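You operate a simulated robot arm through the tools that you are given. There is no shell and no other tool. Be economical: measure what you need, move in short steps, check, and stop when the job is done.

You run a simulated two-armed robot. Do the job below in one go: nothing can be reset, and whatever is moved stays where it is left.

## Task
Hold the steel pan on the top of the teal bench steady with one hand and put the white pad from the top of the purple bench in it with the other.

The check looks at the end state, three seconds after you hand in, the way a careful person would. Anything else that was tipped, shoved, dropped, spilled or broken makes it a failure.

## Robot
Two 6-joint arms with three-finger grippers on one trunk, on a base that drives. Base frame: it is fixed to the floor where the robot stands at the start and does not move with it; the origin is under the middle of the robot, x ahead of it, y to its left, z up; the surface under the hand at the start is at about z = 900. Units: mm, rad, N and s.
The left shoulder is at the start at [21, 170, 1529], the right one opposite. With the tool pointing down near the work surface each hand reaches from about 340 to 600 mm from the robot's upright axis, wherever it stands, measured 20 degrees to its own side. Places, roughly: steel pan [2500, -1500, 750]; white pad (7x7x3 cm) [500, 200, 900]. Payload 2.2 kg a hand.
The TCP of each hand is the grasp point between the finger pads, 25 mm short of the fingertips. In the tool frame z runs along the fingers and y along their closing line. Largest opening 104 mm; the body of the gripper starts 74 mm behind the TCP.
Orientation is that of the tool frame in the base frame, as [roll, pitch, yaw] about the fixed x, y, z axes, in that order (R = Rz(yaw) Ry(pitch) Rx(roll)). With the fingers straight down and closing along the base's y, the tool's x points along the base's -x, its y along +y and its z along -z.

## Interface
- The arms move only by the tool play_rows. It takes "left_deltas", "right_deltas" or both (then of equal length, played together; a hand with none holds still); each is a list of rows, each a list of 7 numbers: the turn, a rotation vector about the tool's x, y, z in rad, then the shift along the tool's x, y, z in mm, then the finger opening in mm, from 0 to 104. In form: [[rx, ry, rz, x, y, z, hand], ...]. A call has 1 to 8 rows; each row shifts and turns the commanded pose from where the row before left it, along the tool's axes as they then stand. A row lasts 0.2 s, in which the tool goes at most 50 mm and 0.15 rad; a call with a longer step from one row to the next is refused whole, and so is a gripper value outside its range. Where a pose cannot be reached the arm comes as near as it can. A force on the tool above 40 N (or 10 N above the force at the start of the call, whichever is more), or a blocked arm, ends the call early, and 0.2 s more pass. The fingers move at their own pace and stop on an object; they squeeze with about 36 N. The grip force told is the motor's: it shows also when the fingers shut on nothing. Time passes only in rows, and 0.2 s behind the last, so rows that do not move let the fingers close. The reply holds the time, the measured pose of the TCP, the force on the tool along the base axes, the opening and the grip force, in the units named above and with some noise, with the torque about the TCP (base axes, N m) and any sound that the robot's microphone picked up.
- Cameras (640 x 400 px; columns grow to the right, rows downward): "scene" is now at [153.3, 26.8, 1416.6]; the picture's right is [0.30, -0.95, 0.00], its down [-0.61, -0.19, -0.77] and it looks along [0.74, 0.23, -0.63] (base axes); focal length 286 px, centre (320, 200). "left" rides on the left gripper at [82, -3, -104] in its tool frame; the picture's right is [0.04, 1.00, 0.00], its down [-0.75, 0.03, -0.66] and it looks along [-0.66, 0.03, 0.75] (tool axes); focal length 256 px, centre (320, 200). "right" rides on the right gripper at [82, 3, -104] in its tool frame; the picture's right is [-0.04, 1.00, 0.00], its down [-0.75, -0.03, -0.66] and it looks along [-0.66, -0.03, 0.75] (tool axes); focal length 256 px, centre (320, 200). There is no depth. A picture from a camera that has moved, and an enlarged one, comes with that camera's place and axes in the base frame and with its lens.
- snapshot(camera): a new picture of that camera. It takes no simulated time.
- move_column(by): slides the trunk up (or, below 0, down) by that many mm; the arms and the scene camera ride with it, the base frame stays. It gives what a move gives, with no picture.
- base_move(legs): drives the robot by 1 to 6 legs, each [ahead, left, turn to the left] in mm, mm and rad, along the robot's own axes; the way and the turn of a leg run together, so that a leg with both is an arc; at most 1500 mm and 3.142 rad a leg. The arms and the cameras ride along, it lands a little off, and it stops where it bumps. It gives what a move gives.
- pan_tilt(pan, tilt): turns the head with the scene camera to pan (to the left, within 1.047 rad either way) and tilt (down, from -0.506 to 1.204), counted from straight ahead of the robot. It gives what a move gives.
- zoom(camera, box): a new picture of the part [left, top, right, bottom] of that camera's present view, enlarged. It takes no simulated time.
- sign_off(): hands the job in; it is judged then, once.

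Work in short steps. Places have to be worked out from the pictures, the camera data and where the tool is seen: move nearer, look again, correct. Check each grasp and each placing, and mend what went wrong. You have 120 turns and 100 pictures in all, those below and enlarged ones among them. Open the grippers and draw the arms clear of the work before you hand the job in, unless the task says otherwise; then end with one line.

The tools are called after "Call:" by a JSON object that holds its "api" and its "payload". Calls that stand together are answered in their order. play_rows: Moves the arms, as the interface text tells. Its arguments: {"type":"object","properties":{"left_deltas":{"type":"array"},"right_deltas":{"type":"array"}},"required":[]} The other tools are called the same way: move_column (by) slides the trunk up or down; base_move (legs) drives the base; pan_tilt (pan, tilt) turns the head that bears the scene camera; snapshot (camera) takes a picture; zoom (camera, box) takes an enlarged picture of a part of a camera's view; sign_off () hands the job in.

At the start:

```text
clock: 0.0
left_ee_pos: [466.6, 422.3, 1164.0]
left_tcp_rot: [3.141, -0.001, 3.141]
left_force: [0.2, -0.4, 0.6]
left_wrist_torque: [-0.01, -0.01, 0.01]
left_finger_gap: 103.8
left_gripper_force: 0.0
right_ee_pos: [626.9, -31.6, 1195.1]
right_tcp_rot: [-3.141, -0.001, -3.141]
right_force: [0.5, 0.6, 0.2]
right_wrist_torque: [-0.02, 0.03, -0.02]
right_finger_gap: 103.9
right_gripper_force: 0.0
trunk travel left (down, up): [-722.0, 20.0]
robot x, y, heading: [1.7, 0.7, -0.0]
head pan, tilt: [0.302, 0.688]
```

scene: 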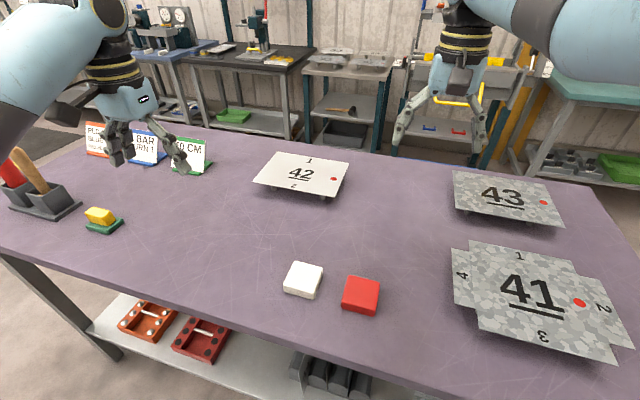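
right: 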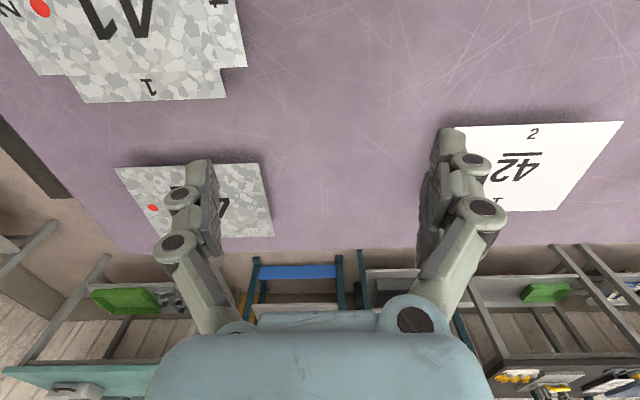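
left: 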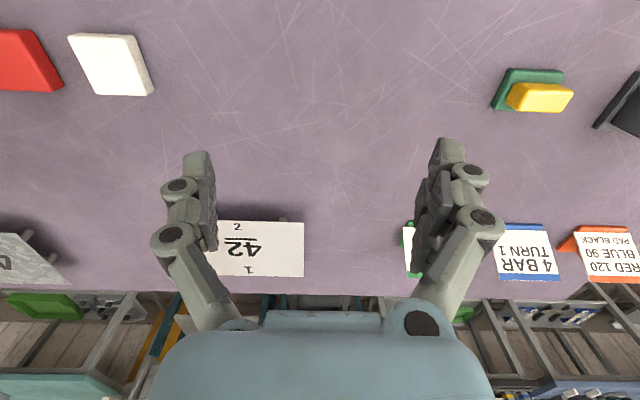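

The white pad is in the left half of the work area, near [470, 160]. I'll zoom in for its exact place and orientation.

Call:
{"api": "zoom", "payload": {"camera": "scene", "box": [260, 240, 400, 328]}}

Call:
{"api": "zoom", "payload": {"camera": "left", "box": [0, 0, 208, 130]}}

```text
4.55 times, centred on (330, 284) of scene
camera zoom: at [153.3, 26.8, 1416.6], right [0.3, -0.95, 0.0], down [-0.61, -0.19, -0.77], along [0.74, 0.23, -0.63], focal length 1301 px, centre (274, -182)
```

zoom: 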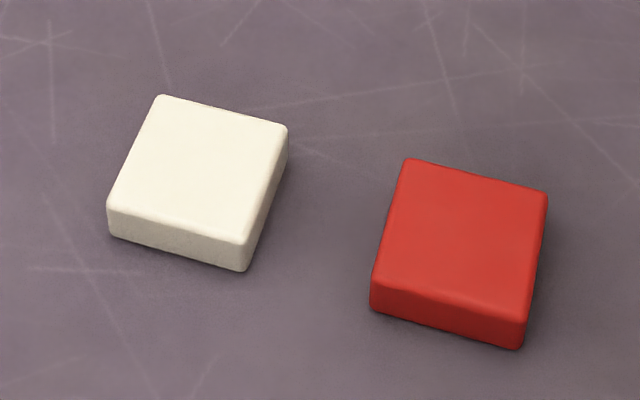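

```text
3.08 times, centred on (104, 65) of left
camera zoom: at [384.5, 419.7, 1267.8], right [-0.04, 1.0, 0.0], down [0.75, 0.03, 0.66], along [0.66, 0.03, -0.75], focal length 788 px, centre (985, 615)
```

zoom: 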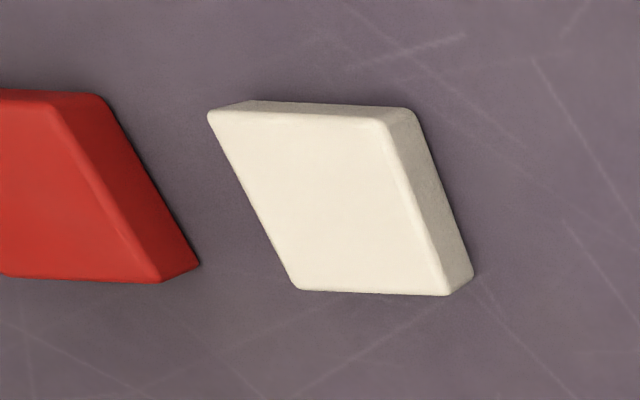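

The pad is axis-aligned, centred near [481, 164] with its top at about 924, and the red pad is 55 mm away in y. I'll move the left hand above it, open.

Call:
{"api": "play_rows", "payload": {"left_deltas": [[0, 0, 0, -2, -37, 23, 104], [0, 0, 0, -2, -37, 23, 104], [0, 0, 0, -2, -37, 23, 104], [0, 0, 0, -2, -37, 23, 104], [0, 0, 0, -2, -37, 23, 104], [0, 0, 0, -2, -37, 23, 104], [0, 0, 0, -2, -36, 22, 104], [0, 0, 0, 0, 0, 0, 104]]}}

Call:
{"api": "snapshot", "payload": {"camera": "left"}}

Call:
{"api": "snapshot", "payload": {"camera": "scene"}}

```text
clock: 1.8
left_ee_pos: [476.0, 165.9, 1003.2]
left_tcp_rot: [3.142, 0.001, -3.141]
left_force: [-0.7, 0.5, -0.4]
left_wrist_torque: [0.01, 0.0, 0.02]
left_finger_gap: 104.1
left_gripper_force: 0.0
right_ee_pos: [628.3, -30.9, 1195.6]
right_tcp_rot: [3.14, -0.001, 3.141]
right_force: [0.9, 0.4, 0.7]
right_wrist_torque: [-0.01, 0.04, 0.01]
right_finger_gap: 103.9
right_gripper_force: 0.1
trunk travel left (down, up): [-722.0, 20.0]
robot x, y, heading: [3.7, 2.0, -0.0]
head pan, tilt: [0.302, 0.688]
```

```text
94 pictures are left
camera left: at [395.5, 163.6, 1107.5], right [-0.04, 1.0, 0.0], down [0.75, 0.03, 0.66], along [0.66, 0.03, -0.75], focal length 256 px, centre (320, 200)
```

left: 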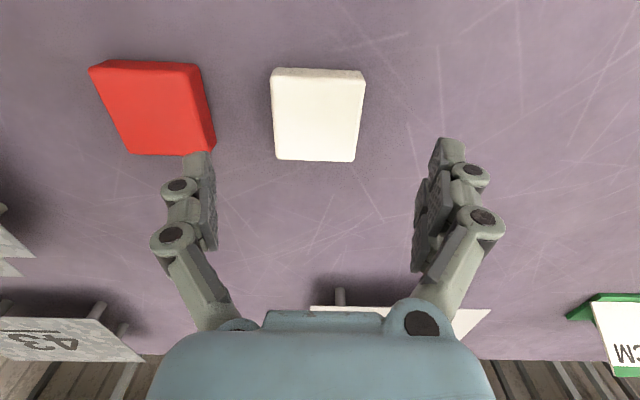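

```text
93 pictures are left
camera scene: at [153.2, 27.5, 1416.7], right [0.3, -0.95, 0.0], down [-0.61, -0.19, -0.77], along [0.74, 0.23, -0.63], focal length 286 px, centre (320, 200)
```

scene: 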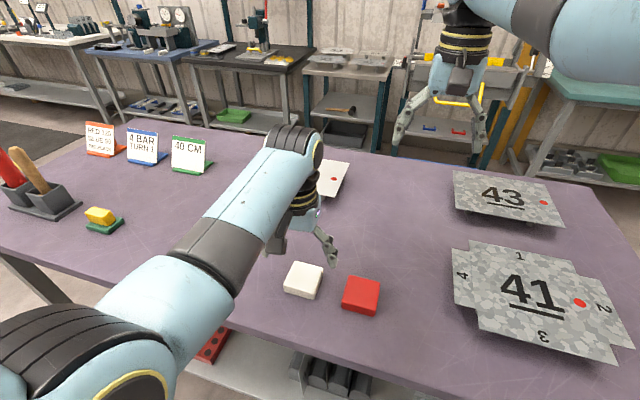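

The pad sits centred between the fingers in y (about 165) and x about 476. I'll go straight down to roughly z 929 and check.

Call:
{"api": "play_rows", "payload": {"left_deltas": [[0, 0, 0, 0, 0, 25, 104], [0, 0, 0, 0, 0, 25, 104], [0, 0, 0, 0, 0, 15, 104], [0, 0, 0, 0, 0, 9, 104], [0, 0, 0, 0, 0, 0, 104]]}}

Call:
{"api": "snapshot", "payload": {"camera": "left"}}

```text
clock: 3.0
left_ee_pos: [480.8, 164.5, 929.7]
left_tcp_rot: [-3.141, -0.001, 3.141]
left_force: [-0.3, -0.4, 0.4]
left_wrist_torque: [0.01, 0.02, -0.02]
left_finger_gap: 103.8
left_gripper_force: 0.0
right_ee_pos: [628.8, -31.1, 1195.4]
right_tcp_rot: [3.142, 0.0, -3.141]
right_force: [-0.8, -0.9, -0.2]
right_wrist_torque: [0.0, 0.03, 0.02]
right_finger_gap: 104.0
right_gripper_force: 0.0
trunk travel left (down, up): [-722.0, 20.0]
robot x, y, heading: [5.5, 1.8, -0.0]
head pan, tilt: [0.302, 0.688]
```

```text
92 pictures are left
camera left: at [398.2, 162.0, 1034.0], right [-0.04, 1.0, 0.0], down [0.75, 0.03, 0.66], along [0.66, 0.03, -0.75], focal length 256 px, centre (320, 200)
```

left: 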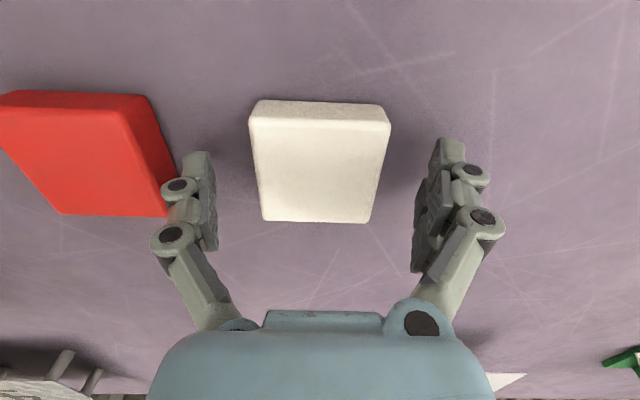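

The pad's centre is about 7 mm nearer the robot than the TCP. I'll correct this and close the fingers.

Call:
{"api": "play_rows", "payload": {"left_deltas": [[0, 0, 0, 7, 0, 3, 104], [0, 0, 0, 0, 0, 0, 60], [0, 0, 0, 0, 0, 0, 50], [0, 0, 0, 0, 0, 0, 50], [0, 0, 0, 0, 0, 0, 50]]}}

Call:
{"api": "snapshot", "payload": {"camera": "left"}}

```text
clock: 4.2
left_ee_pos: [472.9, 163.6, 926.3]
left_tcp_rot: [3.14, -0.001, -3.141]
left_force: [0.0, -0.3, 0.1]
left_wrist_torque: [-0.01, -0.02, 0.01]
left_finger_gap: 65.3
left_gripper_force: 35.8
right_ee_pos: [627.0, -30.7, 1194.4]
right_tcp_rot: [3.14, 0.0, -3.14]
right_force: [-0.4, 0.1, -0.1]
right_wrist_torque: [-0.02, -0.04, 0.01]
right_finger_gap: 104.0
right_gripper_force: 0.2
trunk travel left (down, up): [-722.0, 20.0]
robot x, y, heading: [-3.7, 1.6, 0.003]
head pan, tilt: [0.302, 0.688]
```

```text
91 pictures are left
camera left: at [391.2, 162.2, 1031.0], right [-0.04, 1.0, 0.0], down [0.75, 0.03, 0.66], along [0.66, 0.03, -0.76], focal length 256 px, centre (320, 200)
```

left: 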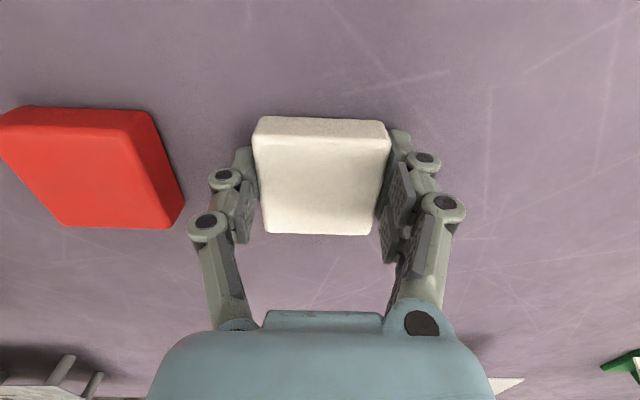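

The pad is gripped (gap 65, force 36). I'll lift it straight up.

Call:
{"api": "play_rows", "payload": {"left_deltas": [[0, 0, 0, 0, 0, -20, 50], [0, 0, 0, 0, 0, -40, 50], [0, 0, 0, 0, 0, -40, 50], [0, 0, 0, 0, 0, -40, 50], [0, 0, 0, 0, 0, -40, 50], [0, 0, 0, 0, 0, -40, 50], [0, 0, 0, 0, 0, -30, 50]]}}

Call:
{"api": "snapshot", "payload": {"camera": "left"}}

Call:
{"api": "pan_tilt", "payload": {"pan": -0.6, "tilt": 0.5}}

Call:
{"api": "snapshot", "payload": {"camera": "scene"}}

```text
clock: 5.8
left_ee_pos: [491.8, 168.0, 1135.9]
left_tcp_rot: [3.117, -0.001, -3.129]
left_force: [0.7, -0.2, -2.1]
left_wrist_torque: [0.03, 0.03, -0.03]
left_finger_gap: 65.0
left_gripper_force: 36.2
left hand out of reach, approached as far as the arm can: row 6, 7
right_ee_pos: [628.7, -31.4, 1194.7]
right_tcp_rot: [-3.14, -0.001, 3.142]
right_force: [-0.4, 0.1, -0.1]
right_wrist_torque: [0.02, 0.0, 0.0]
right_finger_gap: 103.8
right_gripper_force: 0.0
trunk travel left (down, up): [-722.0, 20.0]
robot x, y, heading: [-3.5, -1.2, 0.001]
head pan, tilt: [0.302, 0.688]
```

```text
90 pictures are left
camera left: at [410.4, 161.7, 1239.4], right [-0.05, 1.0, 0.02], down [0.75, 0.02, 0.66], along [0.66, 0.05, -0.75], focal length 256 px, centre (320, 200)
```

left: 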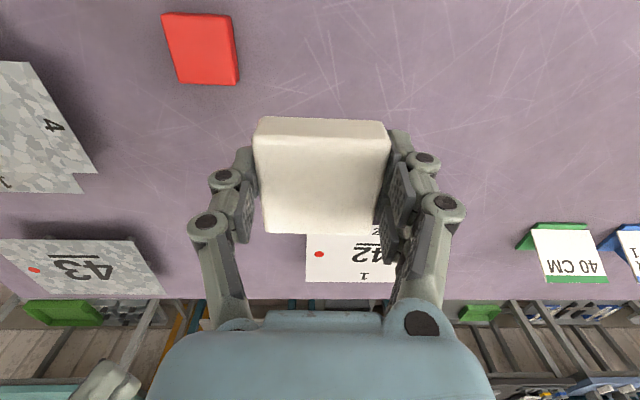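

```text
clock: 7.0
left_ee_pos: [494.2, 166.2, 1137.8]
left_tcp_rot: [3.118, 0.007, -3.131]
left_force: [0.8, -0.3, -1.6]
left_wrist_torque: [0.0, 0.01, -0.04]
left_finger_gap: 65.3
left_gripper_force: 36.0
right_ee_pos: [629.6, -31.8, 1194.9]
right_tcp_rot: [-3.141, -0.002, 3.141]
right_force: [0.1, 0.4, 0.2]
right_wrist_torque: [0.01, -0.03, -0.01]
right_finger_gap: 104.0
right_gripper_force: 0.1
trunk travel left (down, up): [-722.0, 20.0]
robot x, y, heading: [-1.7, 4.7, -0.001]
head pan, tilt: [-0.6, 0.499]
```

```text
89 pictures are left
camera scene: at [146.9, -50.0, 1433.2], right [-0.56, -0.83, 0.0], down [-0.4, 0.27, -0.88], along [0.72, -0.5, -0.48], focal length 286 px, centre (320, 200)
```

scene: 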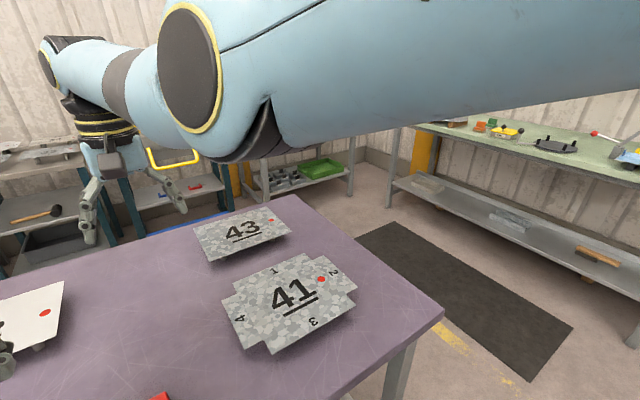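

The pad is held. The teal bench's front edge appears at about x≈2425, while the purple bench spans x 350–1030 and y down to about -550. I'll back off slightly, move right, and look.

Call:
{"api": "base_move", "payload": {"legs": [[-150, 0, 0], [0, -700, 0]]}}

Call:
{"api": "pan_tilt", "payload": {"pan": -0.75, "tilt": 0.6}}

Call:
{"api": "snapshot", "payload": {"camera": "scene"}}

Call:
{"api": "pan_tilt", "payload": {"pan": 0.0, "tilt": 0.45}}

Call:
{"api": "snapshot", "payload": {"camera": "scene"}}

```text
clock: 11.8
left_ee_pos: [341.2, -535.5, 1137.7]
left_tcp_rot: [3.119, 0.008, 3.138]
left_force: [0.0, 0.0, -0.9]
left_wrist_torque: [0.03, 0.03, 0.0]
left_finger_gap: 65.3
left_gripper_force: 35.9
right_ee_pos: [471.2, -735.9, 1195.5]
right_tcp_rot: [-3.141, 0.001, 3.129]
right_force: [0.5, 0.5, 0.0]
right_wrist_torque: [0.03, -0.04, 0.01]
right_finger_gap: 104.2
right_gripper_force: 0.0
trunk travel left (down, up): [-722.0, 20.0]
robot x, y, heading: [-154.3, -698.9, -0.008]
head pan, tilt: [-0.6, 0.499]
```

```text
clock: 12.5
left_ee_pos: [342.3, -533.4, 1138.9]
left_tcp_rot: [3.118, 0.007, 3.14]
left_force: [-0.3, 0.9, -1.8]
left_wrist_torque: [-0.03, 0.03, -0.01]
left_finger_gap: 65.4
left_gripper_force: 36.3
right_ee_pos: [472.9, -734.8, 1195.9]
right_tcp_rot: [3.141, 0.001, 3.13]
right_force: [-0.9, 0.6, 0.5]
right_wrist_torque: [-0.04, 0.01, 0.02]
right_finger_gap: 104.0
right_gripper_force: 0.0
trunk travel left (down, up): [-722.0, 20.0]
robot x, y, heading: [-158.9, -698.4, -0.012]
head pan, tilt: [-0.75, 0.6]
```

```text
88 pictures are left
camera scene: at [-19.1, -757.1, 1424.2], right [-0.69, -0.72, 0.0], down [-0.41, 0.39, -0.83], along [0.6, -0.57, -0.56], focal length 286 px, centre (320, 200)
```

scene: 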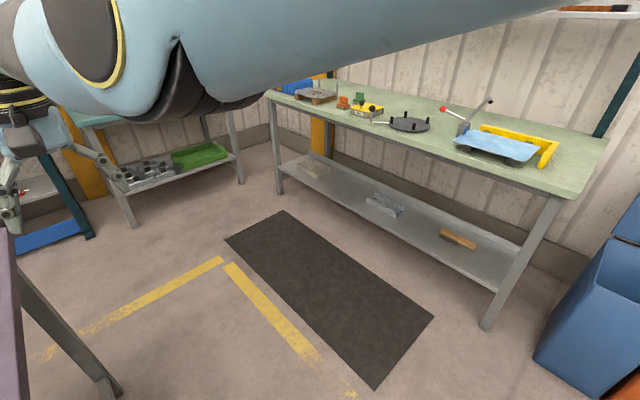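

```text
clock: 13.6
left_ee_pos: [340.8, -535.5, 1137.7]
left_tcp_rot: [3.117, 0.007, -3.14]
left_force: [0.8, 0.1, -1.0]
left_wrist_torque: [-0.02, -0.02, 0.01]
left_finger_gap: 65.3
left_gripper_force: 36.2
right_ee_pos: [471.9, -734.7, 1195.1]
right_tcp_rot: [3.14, 0.0, 3.13]
right_force: [-0.2, -0.1, 1.0]
right_wrist_torque: [-0.01, 0.01, 0.01]
right_finger_gap: 104.3
right_gripper_force: 0.0
trunk travel left (down, up): [-722.0, 20.0]
robot x, y, heading: [-158.1, -700.0, -0.008]
head pan, tilt: [0.0, 0.45]
```

```text
87 pictures are left
camera scene: at [8.9, -697.1, 1437.7], right [-0.01, -1.0, 0.0], down [-0.44, 0.01, -0.9], along [0.9, -0.01, -0.44], focal length 286 px, centre (320, 200)
```

scene: 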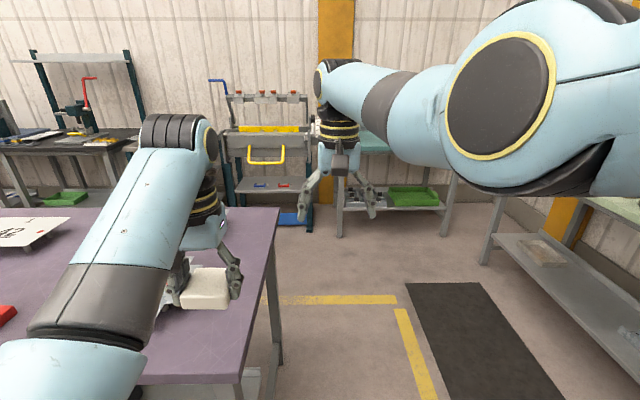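

The floor is clear with only a flat mat. The teal bench stands with its front at x≈2200–2400. I'll move further right, then drive forward.

Call:
{"api": "base_move", "payload": {"legs": [[0, -600, 0], [1300, 0, 0]]}}

Call:
{"api": "pan_tilt", "payload": {"pan": -0.1, "tilt": 0.6}}

Call:
{"api": "snapshot", "payload": {"camera": "scene"}}

Call:
{"api": "snapshot", "payload": {"camera": "right"}}

```text
clock: 23.2
left_ee_pos: [1645.9, -1168.3, 1138.4]
left_tcp_rot: [3.116, 0.007, 3.122]
left_force: [-0.6, 0.0, -1.2]
left_wrist_torque: [0.01, 0.03, 0.01]
left_finger_gap: 65.3
left_gripper_force: 36.2
right_ee_pos: [1774.8, -1370.8, 1195.2]
right_tcp_rot: [-3.141, 0.001, 3.114]
right_force: [0.5, 0.0, -0.4]
right_wrist_torque: [-0.03, 0.02, 0.02]
right_finger_gap: 103.9
right_gripper_force: 0.0
trunk travel left (down, up): [-722.0, 20.0]
robot x, y, heading: [1147.2, -1321.8, -0.025]
head pan, tilt: [0.0, 0.45]
```

```text
clock: 23.9
left_ee_pos: [1644.7, -1166.7, 1138.3]
left_tcp_rot: [3.117, 0.006, 3.126]
left_force: [0.7, -0.7, -1.8]
left_wrist_torque: [0.01, 0.02, 0.02]
left_finger_gap: 65.4
left_gripper_force: 35.6
right_ee_pos: [1773.8, -1370.0, 1195.0]
right_tcp_rot: [-3.141, -0.001, 3.113]
right_force: [-0.7, 0.3, 0.0]
right_wrist_torque: [-0.02, 0.01, -0.01]
right_finger_gap: 104.1
right_gripper_force: 0.1
trunk travel left (down, up): [-722.0, 20.0]
robot x, y, heading: [1147.0, -1324.5, -0.026]
head pan, tilt: [-0.099, 0.6]
```

```text
86 pictures are left
camera scene: at [1306.8, -1333.4, 1424.2], right [-0.13, -0.99, 0.0], down [-0.56, 0.07, -0.83], along [0.82, -0.1, -0.56], focal length 286 px, centre (320, 200)
```

scene: 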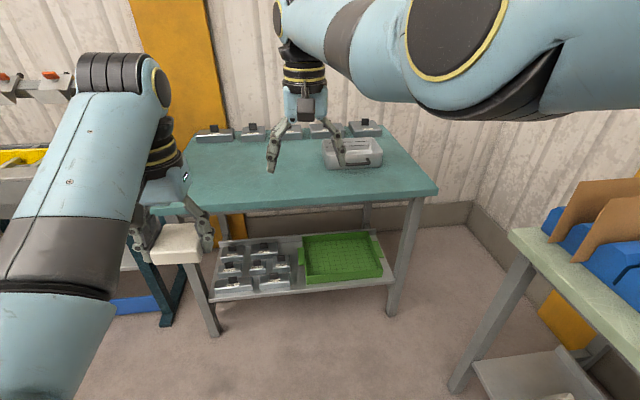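

```text
85 pictures are left
camera right: at [1691.5, -1363.9, 1298.1], right [0.07, 1.0, 0.0], down [0.75, -0.05, 0.66], along [0.65, -0.04, -0.76], focal length 256 px, centre (320, 200)
```

right: 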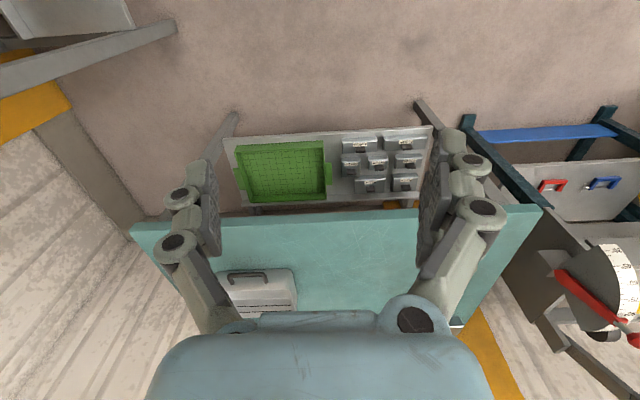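

The steel pan looks like the open box near the right of the teal bench. I'll zoom in on it from here, then drive closer.

Call:
{"api": "zoom", "payload": {"camera": "scene", "box": [240, 100, 440, 225]}}

Call:
{"api": "base_move", "payload": {"legs": [[500, -250, 0.02]]}}

Call:
{"api": "snapshot", "payload": {"camera": "scene"}}

Call:
{"api": "snapshot", "payload": {"camera": "right"}}

```text
3.20 times, centred on (340, 162) of scene
camera zoom: at [1306.8, -1333.4, 1424.2], right [-0.13, -0.99, 0.0], down [-0.56, 0.07, -0.83], along [0.82, -0.1, -0.56], focal length 916 px, centre (256, 320)
```

zoom: 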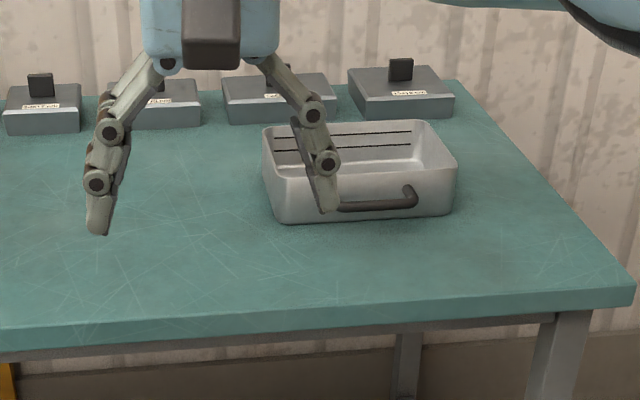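

```text
clock: 27.0
left_ee_pos: [2127.7, -1418.1, 1137.4]
left_tcp_rot: [3.118, 0.007, -3.141]
left_force: [1.0, -0.6, -0.9]
left_wrist_torque: [0.01, -0.02, -0.02]
left_finger_gap: 65.1
left_gripper_force: 36.0
right_ee_pos: [2259.9, -1619.5, 1194.6]
right_tcp_rot: [-3.141, -0.003, 3.132]
right_force: [0.3, 0.7, -1.1]
right_wrist_torque: [-0.02, 0.05, 0.0]
right_finger_gap: 104.2
right_gripper_force: 0.1
trunk travel left (down, up): [-722.0, 20.0]
robot x, y, heading: [1635.0, -1584.4, -0.007]
head pan, tilt: [-0.099, 0.6]
```

```text
83 pictures are left
camera scene: at [1791.6, -1591.0, 1424.1], right [-0.11, -0.99, 0.0], down [-0.56, 0.06, -0.82], along [0.82, -0.09, -0.57], focal length 286 px, centre (320, 200)
```

scene: 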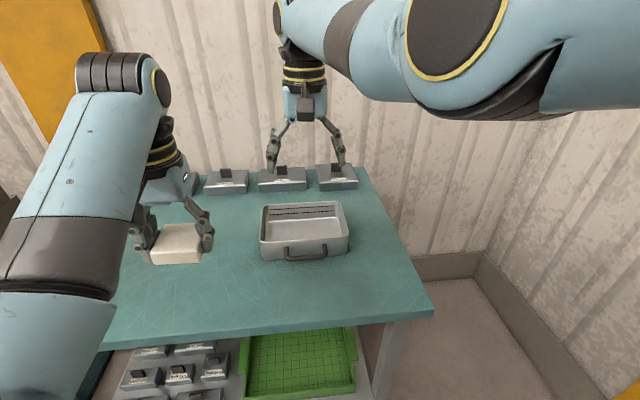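

```text
82 pictures are left
camera right: at [2176.7, -1614.9, 1298.1], right [0.05, 1.0, 0.0], down [0.75, -0.04, 0.66], along [0.65, -0.03, -0.76], focal length 256 px, centre (320, 200)
```

right: 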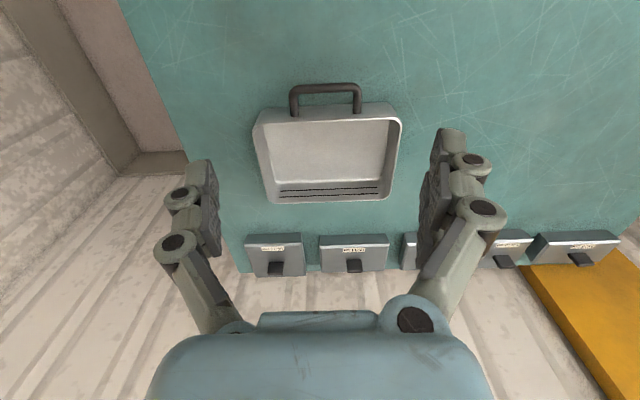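

Comparing the two views, the bench top seems to lie at about z≈850, with the pan rim near 900, centred around [2430, -1612], and the bench front at x≈2150. I'll drive a little closer and look with zooms to confirm.

Call:
{"api": "base_move", "payload": {"legs": [[130, -20, 0.007]]}}

Call:
{"api": "pan_tilt", "payload": {"pan": 0.0, "tilt": 0.75}}

Call:
{"api": "zoom", "payload": {"camera": "scene", "box": [160, 100, 480, 300]}}

Call:
{"api": "zoom", "payload": {"camera": "right", "box": [160, 0, 480, 200]}}

Call:
{"api": "snapshot", "payload": {"camera": "scene"}}

```text
clock: 28.3
left_ee_pos: [2256.2, -1435.8, 1138.2]
left_tcp_rot: [3.118, 0.007, -3.133]
left_force: [-0.4, 0.6, -1.0]
left_wrist_torque: [-0.02, -0.03, -0.01]
left_finger_gap: 65.3
left_gripper_force: 36.4
right_ee_pos: [2388.6, -1635.4, 1194.8]
right_tcp_rot: [3.141, 0.0, 3.14]
right_force: [0.1, 0.3, -0.5]
right_wrist_torque: [0.01, 0.01, -0.01]
right_finger_gap: 104.1
right_gripper_force: 0.1
trunk travel left (down, up): [-722.0, 20.0]
robot x, y, heading: [1763.6, -1600.8, -0.004]
head pan, tilt: [-0.099, 0.6]
```

```text
clock: 29.0
left_ee_pos: [2257.8, -1435.3, 1137.7]
left_tcp_rot: [3.116, 0.008, -3.133]
left_force: [-0.5, -1.0, -1.3]
left_wrist_torque: [0.01, 0.03, -0.02]
left_finger_gap: 65.1
left_gripper_force: 36.3
right_ee_pos: [2390.0, -1635.5, 1194.9]
right_tcp_rot: [-3.14, -0.002, 3.141]
right_force: [-0.1, 0.1, 0.1]
right_wrist_torque: [-0.03, 0.03, 0.01]
right_finger_gap: 104.0
right_gripper_force: 0.1
trunk travel left (down, up): [-722.0, 20.0]
robot x, y, heading: [1761.7, -1603.5, -0.001]
head pan, tilt: [0.0, 0.75]
```

```text
2.00 times, centred on (320, 200) of scene
camera zoom: at [1917.2, -1602.1, 1411.2], right [0.0, -1.0, 0.0], down [-0.68, 0.0, -0.73], along [0.73, 0.0, -0.68], focal length 572 px, centre (320, 200)
```

zoom: 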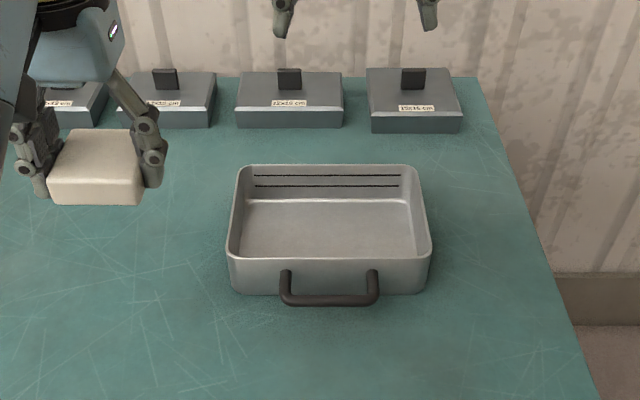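

```text
2.00 times, centred on (320, 100) of right
camera zoom: at [2307.5, -1631.3, 1297.9], right [0.04, 1.0, 0.0], down [0.75, -0.03, 0.66], along [0.65, -0.03, -0.76], focal length 512 px, centre (320, 400)
```

zoom: 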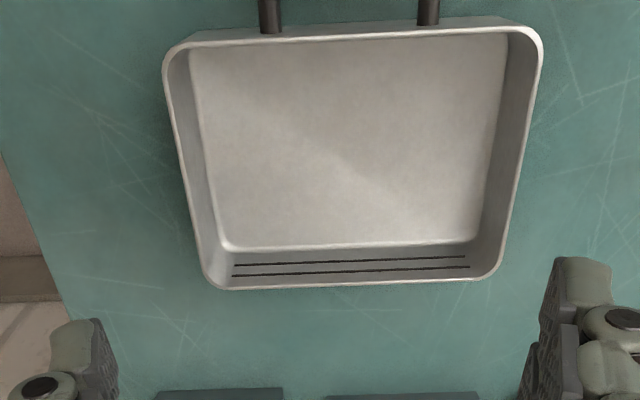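

```text
79 pictures are left
camera scene: at [1917.2, -1602.1, 1411.2], right [0.0, -1.0, 0.0], down [-0.68, 0.0, -0.73], along [0.73, 0.0, -0.68], focal length 286 px, centre (320, 200)
```

scene: 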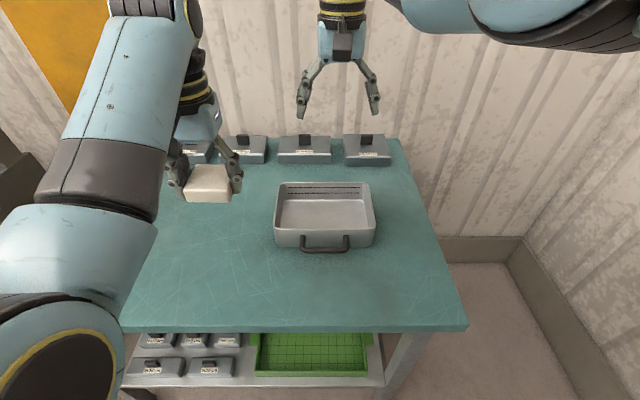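

Triangulation gives: pan rim z≈920, x 2345–2503, y −1730…−1497; the bench top is ≈859; the handle bar is near x≈2305, z≈895, y −1660…−1563. I'll move the left hand (with pad) out to the left first, so that the trunk can be lowered clear of the pan.

Call:
{"api": "play_rows", "payload": {"left_deltas": [[0, 0, 0, 0, 30, 0, 50], [0, 0, 0, 0, 40, 0, 50], [0, 0, 0, 0, 30, 0, 50], [0, 0, 0, 0, 0, 0, 50]]}}

Call:
{"api": "base_move", "payload": {"legs": [[50, 0, 0]]}}

Call:
{"api": "move_column", "payload": {"by": -120}}

Call:
{"api": "snapshot", "payload": {"camera": "scene"}}

```text
clock: 30.0
left_ee_pos: [2262.4, -1338.2, 1133.6]
left_tcp_rot: [3.114, 0.01, -3.133]
left_force: [0.6, 0.0, -0.5]
left_wrist_torque: [0.0, 0.03, -0.04]
left_finger_gap: 65.1
left_gripper_force: 36.4
left hand out of reach, approached as far as the arm can: row 1, 2
right_ee_pos: [2389.1, -1634.9, 1194.0]
right_tcp_rot: [3.14, -0.001, 3.139]
right_force: [-0.2, -0.4, -0.6]
right_wrist_torque: [0.0, -0.01, 0.06]
right_finger_gap: 104.0
right_gripper_force: 0.2
trunk travel left (down, up): [-722.0, 20.0]
robot x, y, heading: [1763.6, -1605.2, 0.0]
head pan, tilt: [0.0, 0.75]
```

```text
clock: 30.9
left_ee_pos: [2306.8, -1337.6, 1134.7]
left_tcp_rot: [3.117, 0.013, -3.132]
left_force: [-0.2, -0.4, -0.5]
left_wrist_torque: [-0.01, -0.05, 0.0]
left_finger_gap: 65.2
left_gripper_force: 36.1
right_ee_pos: [2433.3, -1634.5, 1196.5]
right_tcp_rot: [3.141, 0.0, 3.139]
right_force: [-0.8, 0.3, 0.4]
right_wrist_torque: [0.01, -0.04, 0.01]
right_finger_gap: 104.3
right_gripper_force: 0.0
trunk travel left (down, up): [-722.0, 20.0]
robot x, y, heading: [1814.1, -1598.1, -0.006]
head pan, tilt: [0.0, 0.75]
```

```text
clock: 32.5
left_ee_pos: [2309.8, -1336.2, 1012.6]
left_tcp_rot: [3.114, 0.01, -3.132]
left_force: [0.0, -0.5, -0.7]
left_wrist_torque: [0.0, 0.01, 0.0]
left_finger_gap: 65.1
left_gripper_force: 36.0
right_ee_pos: [2437.9, -1636.2, 1075.5]
right_tcp_rot: [3.141, -0.001, 3.14]
right_force: [0.8, 0.5, 0.3]
right_wrist_torque: [0.02, -0.02, 0.01]
right_finger_gap: 104.0
right_gripper_force: 0.1
trunk travel left (down, up): [-602.0, 140.0]
robot x, y, heading: [1808.8, -1604.4, -0.003]
head pan, tilt: [0.0, 0.75]
```

```text
78 pictures are left
camera scene: at [1964.7, -1602.2, 1291.2], right [0.0, -1.0, 0.0], down [-0.68, 0.0, -0.73], along [0.73, 0.0, -0.68], focal length 286 px, centre (320, 200)
```

scene: 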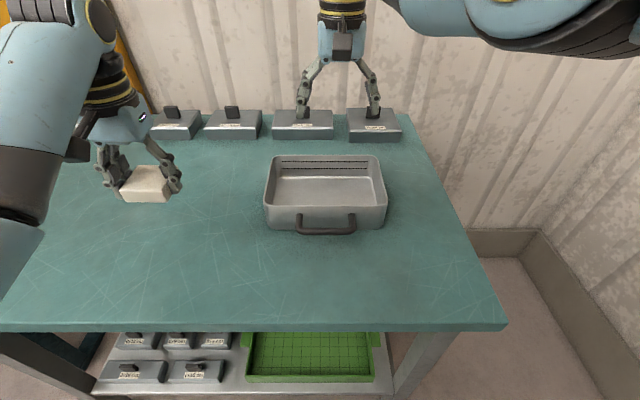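

Good view. Now I'll turn the right hand 90° so its fingers close along base x (to grip the handle bar) with its camera to the right, away from the left hand.

Call:
{"api": "play_rows", "payload": {"right_deltas": [[0, 0, -0.14, 0, 0, 0, 104], [0, 0, -0.14, 0, 0, 0, 104], [0, 0, -0.14, 0, 0, 0, 104], [0, 0, -0.14, 0, 0, 0, 104], [0, 0, -0.14, 0, 0, 0, 104], [0, 0, -0.14, 0, 0, 0, 104], [0, 0, -0.14, 0, 0, 0, 104], [0, 0, -0.14, 0, 0, 0, 104]]}}

Call:
{"api": "play_rows", "payload": {"right_deltas": [[0, 0, -0.14, 0, 0, 0, 104], [0, 0, -0.14, 0, 0, 0, 104], [0, 0, -0.14, 0, 0, 0, 104], [0, 0, -0.031, 0, 0, 0, 104], [0, 0, 0, 0, 0, 0, 104]]}}

Call:
{"api": "snapshot", "payload": {"camera": "right"}}

```text
clock: 34.2
left_ee_pos: [2310.8, -1336.4, 1011.6]
left_tcp_rot: [3.115, 0.009, -3.134]
left_force: [0.6, 0.8, -0.4]
left_wrist_torque: [0.0, 0.03, -0.01]
left_finger_gap: 65.2
left_gripper_force: 35.7
right_ee_pos: [2437.0, -1635.6, 1074.7]
right_tcp_rot: [3.141, -0.002, -2.022]
right_force: [0.2, 0.2, -0.4]
right_wrist_torque: [0.01, 0.01, 0.05]
right_finger_gap: 104.0
right_gripper_force: 0.2
trunk travel left (down, up): [-602.0, 140.0]
robot x, y, heading: [1807.1, -1607.2, 0.001]
head pan, tilt: [0.0, 0.75]
```

```text
clock: 35.5
left_ee_pos: [2309.6, -1336.5, 1012.3]
left_tcp_rot: [3.114, 0.008, -3.132]
left_force: [0.7, -0.6, -0.8]
left_wrist_torque: [0.03, -0.02, -0.02]
left_finger_gap: 65.3
left_gripper_force: 36.1
right_ee_pos: [2437.5, -1634.7, 1074.6]
right_tcp_rot: [3.14, -0.001, -1.573]
right_force: [0.3, -0.2, 0.4]
right_wrist_torque: [0.0, -0.02, 0.0]
right_finger_gap: 103.9
right_gripper_force: 0.0
trunk travel left (down, up): [-602.0, 140.0]
robot x, y, heading: [1806.3, -1604.5, -0.006]
head pan, tilt: [0.0, 0.75]
```

```text
77 pictures are left
camera right: at [2433.1, -1715.9, 1177.1], right [-1.0, 0.04, 0.0], down [0.03, 0.75, 0.66], along [0.03, 0.66, -0.75], focal length 256 px, centre (320, 200)
```

right: 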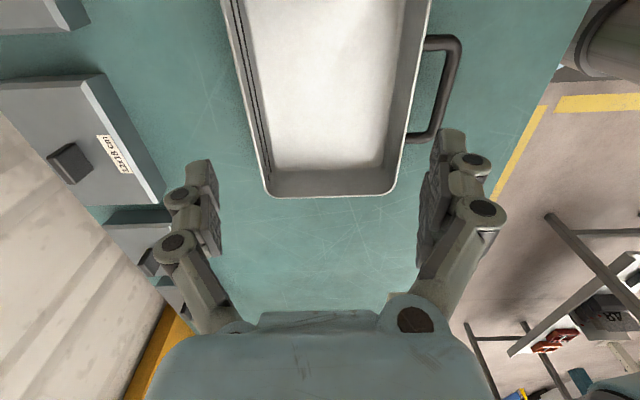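

The rotation worked; the handle bar appears at x≈2300, y −1666…−1555. I'll lower the trunk 80 more and move the right hand above the handle's right part.

Call:
{"api": "move_column", "payload": {"by": -80}}

Call:
{"api": "play_rows", "payload": {"right_deltas": [[0, 0, 0, 3, 34, 0, 80], [0, 0, 0, 3, 34, 0, 80], [0, 0, 0, 3, 34, 0, 80], [0, 0, 0, 1, 34, 0, 80], [0, 0, 0, 0, 0, 0, 80]]}}

Call:
{"api": "snapshot", "payload": {"camera": "right"}}

Call:
{"api": "snapshot", "payload": {"camera": "scene"}}

```text
clock: 36.6
left_ee_pos: [2310.6, -1336.0, 931.3]
left_tcp_rot: [3.114, 0.012, -3.134]
left_force: [-0.2, -0.7, -2.0]
left_wrist_torque: [0.01, 0.01, 0.01]
left_finger_gap: 65.1
left_gripper_force: 35.8
right_ee_pos: [2438.4, -1634.2, 994.7]
right_tcp_rot: [3.142, 0.0, -1.575]
right_force: [0.7, 0.0, 0.4]
right_wrist_torque: [-0.03, -0.01, -0.01]
right_finger_gap: 103.8
right_gripper_force: 0.0
trunk travel left (down, up): [-522.0, 220.0]
robot x, y, heading: [1813.1, -1602.6, -0.005]
head pan, tilt: [0.0, 0.75]
```

```text
clock: 37.7
left_ee_pos: [2310.1, -1337.4, 930.0]
left_tcp_rot: [3.116, 0.011, -3.134]
left_force: [0.2, 0.3, -2.4]
left_wrist_torque: [-0.01, 0.01, 0.03]
left_finger_gap: 65.3
left_gripper_force: 36.4
right_ee_pos: [2354.5, -1756.4, 983.6]
right_tcp_rot: [-3.106, -0.111, -1.656]
right_force: [-0.2, 0.1, 0.1]
right_wrist_torque: [0.0, 0.0, 0.02]
right_finger_gap: 80.1
right_gripper_force: 0.0
right hand out of reach, approached as far as the arm can: row 2, 3, 4
trunk travel left (down, up): [-522.0, 220.0]
robot x, y, heading: [1811.3, -1602.5, -0.002]
head pan, tilt: [0.0, 0.75]
stopped in row 5 (right hand): the arm was blocked; the commanded pose is now the measured one
```

```text
76 pictures are left
camera right: at [2340.0, -1823.7, 1094.5], right [-0.99, 0.12, -0.04], down [0.08, 0.82, 0.57], along [0.1, 0.56, -0.82], focal length 256 px, centre (320, 200)
```

right: 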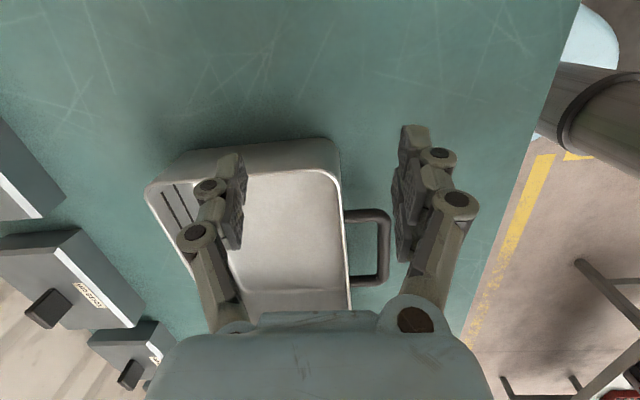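

```text
75 pictures are left
camera scene: at [1966.0, -1602.1, 1210.3], right [0.0, -1.0, 0.0], down [-0.68, 0.0, -0.73], along [0.73, 0.0, -0.68], focal length 286 px, centre (320, 200)
```

scene: 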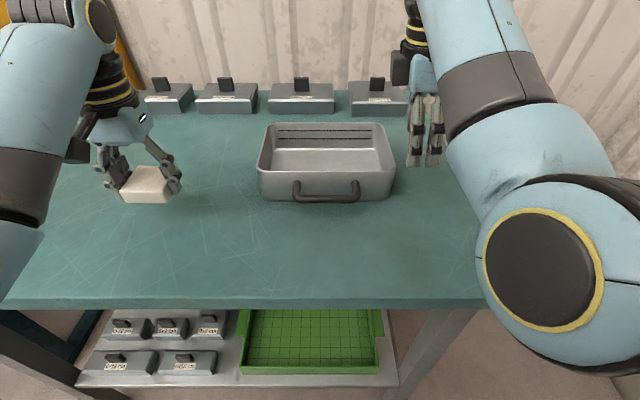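

The right hand hit its inner reach limit at that height (too close and too high relative to the shoulder) and slid aside, still clear above the pan. I'll raise the trunk by 60, straighten the tool, and go above the handle.

Call:
{"api": "move_column", "payload": {"by": 60}}

Call:
{"api": "play_rows", "payload": {"right_deltas": [[-0.0356, -0.111, -0.085, 0, 0, 0, 80], [0, 0, 0, -25, 10, 10, 80], [0, 0, 0, -30, 14, 10, 80], [0, 0, 0, -30, 14, 10, 80], [0, 0, 0, -26, 15, 10, 80], [0, 0, 0, 0, 0, 0, 80]]}}

Call:
{"api": "snapshot", "payload": {"camera": "right"}}

Call:
{"api": "snapshot", "payload": {"camera": "scene"}}

```text
clock: 38.7
left_ee_pos: [2311.5, -1337.2, 991.2]
left_tcp_rot: [3.115, 0.012, -3.132]
left_force: [0.5, -0.3, -1.1]
left_wrist_torque: [0.02, 0.0, 0.01]
left_finger_gap: 65.1
left_gripper_force: 35.8
right_ee_pos: [2354.2, -1754.4, 1042.9]
right_tcp_rot: [-3.107, -0.11, -1.655]
right_force: [0.3, -0.5, -0.9]
right_wrist_torque: [-0.01, 0.02, -0.03]
right_finger_gap: 80.0
right_gripper_force: 0.1
trunk travel left (down, up): [-582.0, 160.0]
robot x, y, heading: [1809.5, -1601.6, -0.004]
head pan, tilt: [0.0, 0.75]
```

```text
clock: 39.8
left_ee_pos: [2311.1, -1336.6, 991.8]
left_tcp_rot: [3.117, 0.009, -3.134]
left_force: [-0.2, 0.9, -1.0]
left_wrist_torque: [-0.01, 0.06, 0.01]
left_finger_gap: 65.2
left_gripper_force: 36.0
right_ee_pos: [2346.8, -1764.9, 1005.5]
right_tcp_rot: [-3.107, -0.129, -1.653]
right_force: [0.3, 0.2, -0.2]
right_wrist_torque: [-0.03, 0.02, -0.01]
right_finger_gap: 79.8
right_gripper_force: 0.0
right hand out of reach, approached as far as the arm can: row 1, 4, 5
trunk travel left (down, up): [-582.0, 160.0]
robot x, y, heading: [1810.6, -1599.7, -0.003]
head pan, tilt: [0.0, 0.75]
stopped in row 5 (right hand): the arm was blocked; the commanded pose is now the measured one
```

```text
74 pictures are left
camera right: at [2333.6, -1830.5, 1118.4], right [-0.99, 0.12, -0.04], down [0.08, 0.83, 0.55], along [0.1, 0.55, -0.83], focal length 256 px, centre (320, 200)
```

right: 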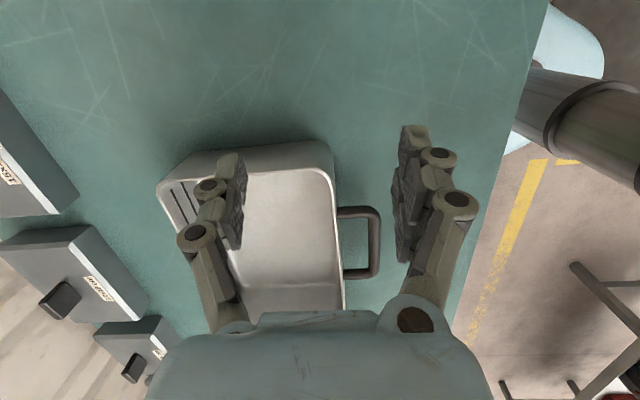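

```text
73 pictures are left
camera scene: at [1965.1, -1602.0, 1270.9], right [0.0, -1.0, 0.0], down [-0.68, 0.0, -0.73], along [0.73, 0.0, -0.68], focal length 286 px, centre (320, 200)
```

scene: 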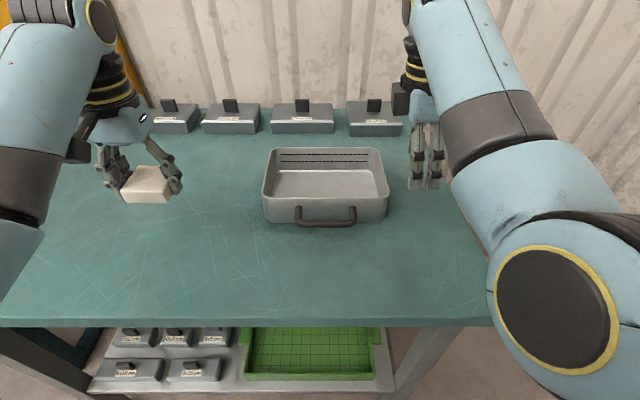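

The right elbow folds low and close to the bench at this trunk height, so the hand should work lower relative to the shoulder. I'll raise the trunk by 80, shift the base 40 mm right (easing both arms), and check.

Call:
{"api": "move_column", "payload": {"by": 80}}

Call:
{"api": "base_move", "payload": {"legs": [[0, -40, 0]]}}

Call:
{"api": "play_rows", "payload": {"right_deltas": [[-0.034, -0.129, -0.05, 0, 0, 0, 80], [0, 0, -0.032, 0, 0, 40, 80], [0, 0, 0, -5, 5, 25, 80], [0, 0, 0, 0, 0, 0, 80]]}}

Call:
{"api": "snapshot", "payload": {"camera": "scene"}}

```text
clock: 41.0
left_ee_pos: [2311.0, -1337.7, 1070.9]
left_tcp_rot: [3.117, 0.01, -3.132]
left_force: [0.3, -0.7, -1.3]
left_wrist_torque: [0.0, 0.0, -0.02]
left_finger_gap: 65.3
left_gripper_force: 35.7
right_ee_pos: [2347.3, -1764.2, 1085.7]
right_tcp_rot: [-3.109, -0.128, -1.652]
right_force: [0.4, -0.1, -0.2]
right_wrist_torque: [-0.06, -0.01, 0.02]
right_finger_gap: 80.0
right_gripper_force: 0.1
trunk travel left (down, up): [-662.0, 80.0]
robot x, y, heading: [1810.8, -1600.1, -0.002]
head pan, tilt: [0.0, 0.75]
```

```text
clock: 41.9
left_ee_pos: [2311.2, -1377.3, 1071.0]
left_tcp_rot: [3.116, 0.011, -3.136]
left_force: [0.4, 0.5, -1.5]
left_wrist_torque: [0.03, 0.05, 0.01]
left_finger_gap: 65.3
left_gripper_force: 35.9
right_ee_pos: [2347.1, -1804.6, 1086.0]
right_tcp_rot: [-3.108, -0.129, -1.651]
right_force: [-0.4, -0.5, -1.0]
right_wrist_torque: [0.03, 0.01, 0.03]
right_finger_gap: 79.9
right_gripper_force: 0.0
trunk travel left (down, up): [-662.0, 80.0]
robot x, y, heading: [1810.9, -1642.4, -0.004]
head pan, tilt: [0.0, 0.75]
```

```text
clock: 42.9
left_ee_pos: [2311.3, -1378.0, 1071.5]
left_tcp_rot: [3.116, 0.011, -3.134]
left_force: [-0.3, 0.2, -1.0]
left_wrist_torque: [0.01, 0.02, 0.0]
left_finger_gap: 65.3
left_gripper_force: 35.7
right_ee_pos: [2341.5, -1800.0, 1020.2]
right_tcp_rot: [3.137, 0.002, -1.566]
right_force: [-0.1, 0.3, -1.0]
right_wrist_torque: [-0.01, 0.03, -0.01]
right_finger_gap: 79.9
right_gripper_force: 0.2
trunk travel left (down, up): [-662.0, 80.0]
robot x, y, heading: [1809.4, -1640.5, -0.004]
head pan, tilt: [0.0, 0.75]
```

```text
72 pictures are left
camera scene: at [1964.8, -1642.4, 1351.2], right [0.0, -1.0, 0.0], down [-0.68, 0.0, -0.73], along [0.73, 0.0, -0.68], focal length 286 px, centre (320, 200)
```

scene: 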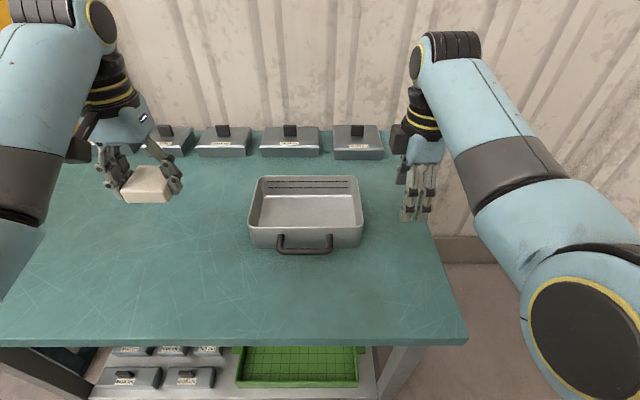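

Now the tool is straight and within reach. I'll move to above the right part of the handle, descending to z≈985.

Call:
{"api": "play_rows", "payload": {"right_deltas": [[0, 0, 0, -10, 10, 5, 80], [0, 0, 0, -29, 8, 6, 80], [0, 0, 0, -29, 8, 6, 80], [0, 0, 0, -29, 8, 6, 80], [0, 0, 0, -29, 7, 6, 80], [0, 0, 0, -29, 0, 6, 80], [0, 0, 0, 0, 0, 0, 80]]}}

Call:
{"api": "snapshot", "payload": {"camera": "right"}}

Call:
{"api": "snapshot", "payload": {"camera": "scene"}}

```text
clock: 43.9
left_ee_pos: [2311.0, -1378.0, 1070.8]
left_tcp_rot: [3.118, 0.01, -3.134]
left_force: [0.1, -0.5, -1.4]
left_wrist_torque: [0.02, -0.01, 0.05]
left_finger_gap: 65.2
left_gripper_force: 36.1
right_ee_pos: [2335.0, -1813.3, 994.3]
right_tcp_rot: [-3.102, -0.152, -1.649]
right_force: [-0.3, -0.6, 0.0]
right_wrist_torque: [-0.04, 0.01, 0.01]
right_finger_gap: 79.9
right_gripper_force: 0.2
right hand out of reach, approached as far as the arm can: row 5
trunk travel left (down, up): [-662.0, 80.0]
robot x, y, heading: [1813.1, -1639.2, -0.001]
head pan, tilt: [0.0, 0.75]
stopped in row 5 (right hand): the arm was blocked; the commanded pose is now the measured one
```

```text
71 pictures are left
camera right: at [2321.8, -1876.3, 1109.3], right [-0.99, 0.11, -0.04], down [0.07, 0.84, 0.54], along [0.1, 0.53, -0.84], focal length 256 px, centre (320, 200)
```

right: 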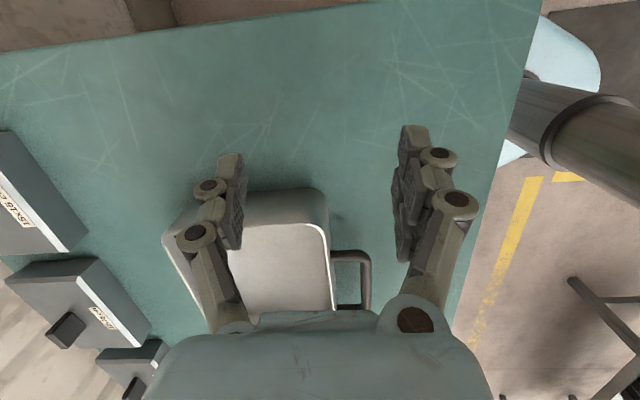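

```text
70 pictures are left
camera scene: at [1964.8, -1642.5, 1351.2], right [0.0, -1.0, 0.0], down [-0.68, 0.0, -0.73], along [0.73, 0.0, -0.68], focal length 286 px, centre (320, 200)
```

scene: 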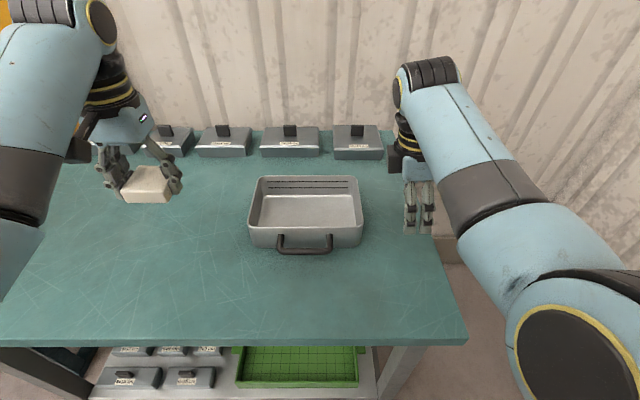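

The limit appears when the turned right hand swings inward, so that wrist yaw isn't usable there. Instead I'll grip the pan's right side wall (y≈−1728) with the unturned hand, which also keeps it well clear of the left. I turn the right hand back now.

Call:
{"api": "play_rows", "payload": {"right_deltas": [[-0.04, -0.14, 0, 0, 0, 0, 80], [0, -0.012, 0.145, 0, 0, 0, 80], [0, 0, 0.149, 0, 0, 0, 80], [0, 0, 0.149, 0, 0, 0, 80], [0, 0, 0.149, 0, 0, 0, 80], [0, 0, 0.149, 0, 0, 0, 80], [0, 0, 0.149, 0, 0, 0, 80], [0, 0, 0.149, 0, 0, 0, 80]]}}

Call:
{"api": "play_rows", "payload": {"right_deltas": [[0, 0, 0.149, 0, 0, 0, 70], [0, 0, 0.149, 0, 0, 0, 70], [0, 0, 0.149, 0, 0, 0, 70], [0, 0, 0, 0, 0, 0, 70]]}}

Call:
{"api": "snapshot", "payload": {"camera": "right"}}

```text
clock: 45.7
left_ee_pos: [2310.5, -1377.3, 1070.6]
left_tcp_rot: [3.117, 0.013, -3.134]
left_force: [-0.2, 0.5, -1.4]
left_wrist_torque: [0.01, 0.0, -0.01]
left_finger_gap: 65.2
left_gripper_force: 35.3
right_ee_pos: [2335.3, -1809.4, 994.6]
right_tcp_rot: [3.137, 0.002, -2.686]
right_force: [0.0, 0.3, 0.0]
right_wrist_torque: [0.01, 0.01, 0.0]
right_finger_gap: 79.9
right_gripper_force: 0.0
trunk travel left (down, up): [-662.0, 80.0]
robot x, y, heading: [1807.7, -1639.2, -0.003]
head pan, tilt: [0.0, 0.75]
```

```text
clock: 46.7
left_ee_pos: [2310.4, -1377.4, 1070.7]
left_tcp_rot: [3.118, 0.012, -3.135]
left_force: [0.1, -0.4, -1.2]
left_wrist_torque: [-0.04, 0.03, 0.0]
left_finger_gap: 65.1
left_gripper_force: 36.0
right_ee_pos: [2335.1, -1809.4, 995.1]
right_tcp_rot: [3.138, -0.001, -3.134]
right_force: [0.9, 0.8, 0.2]
right_wrist_torque: [0.01, 0.04, 0.0]
right_finger_gap: 69.9
right_gripper_force: 0.0
trunk travel left (down, up): [-662.0, 80.0]
robot x, y, heading: [1808.9, -1642.1, -0.009]
head pan, tilt: [0.0, 0.75]
```

```text
69 pictures are left
camera right: at [2252.0, -1806.5, 1097.9], right [0.03, 1.0, 0.0], down [0.75, -0.03, 0.66], along [0.66, -0.02, -0.76], focal length 256 px, centre (320, 200)
```

right: 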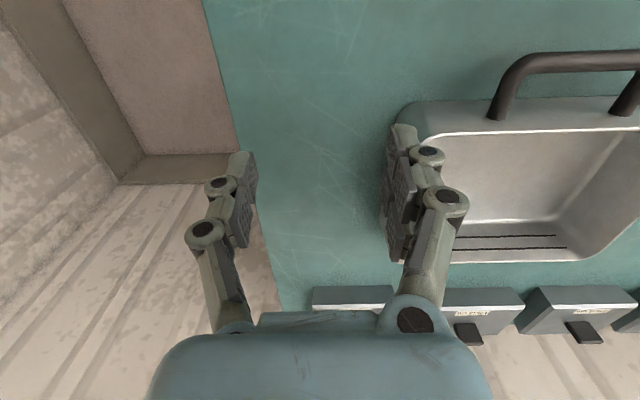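

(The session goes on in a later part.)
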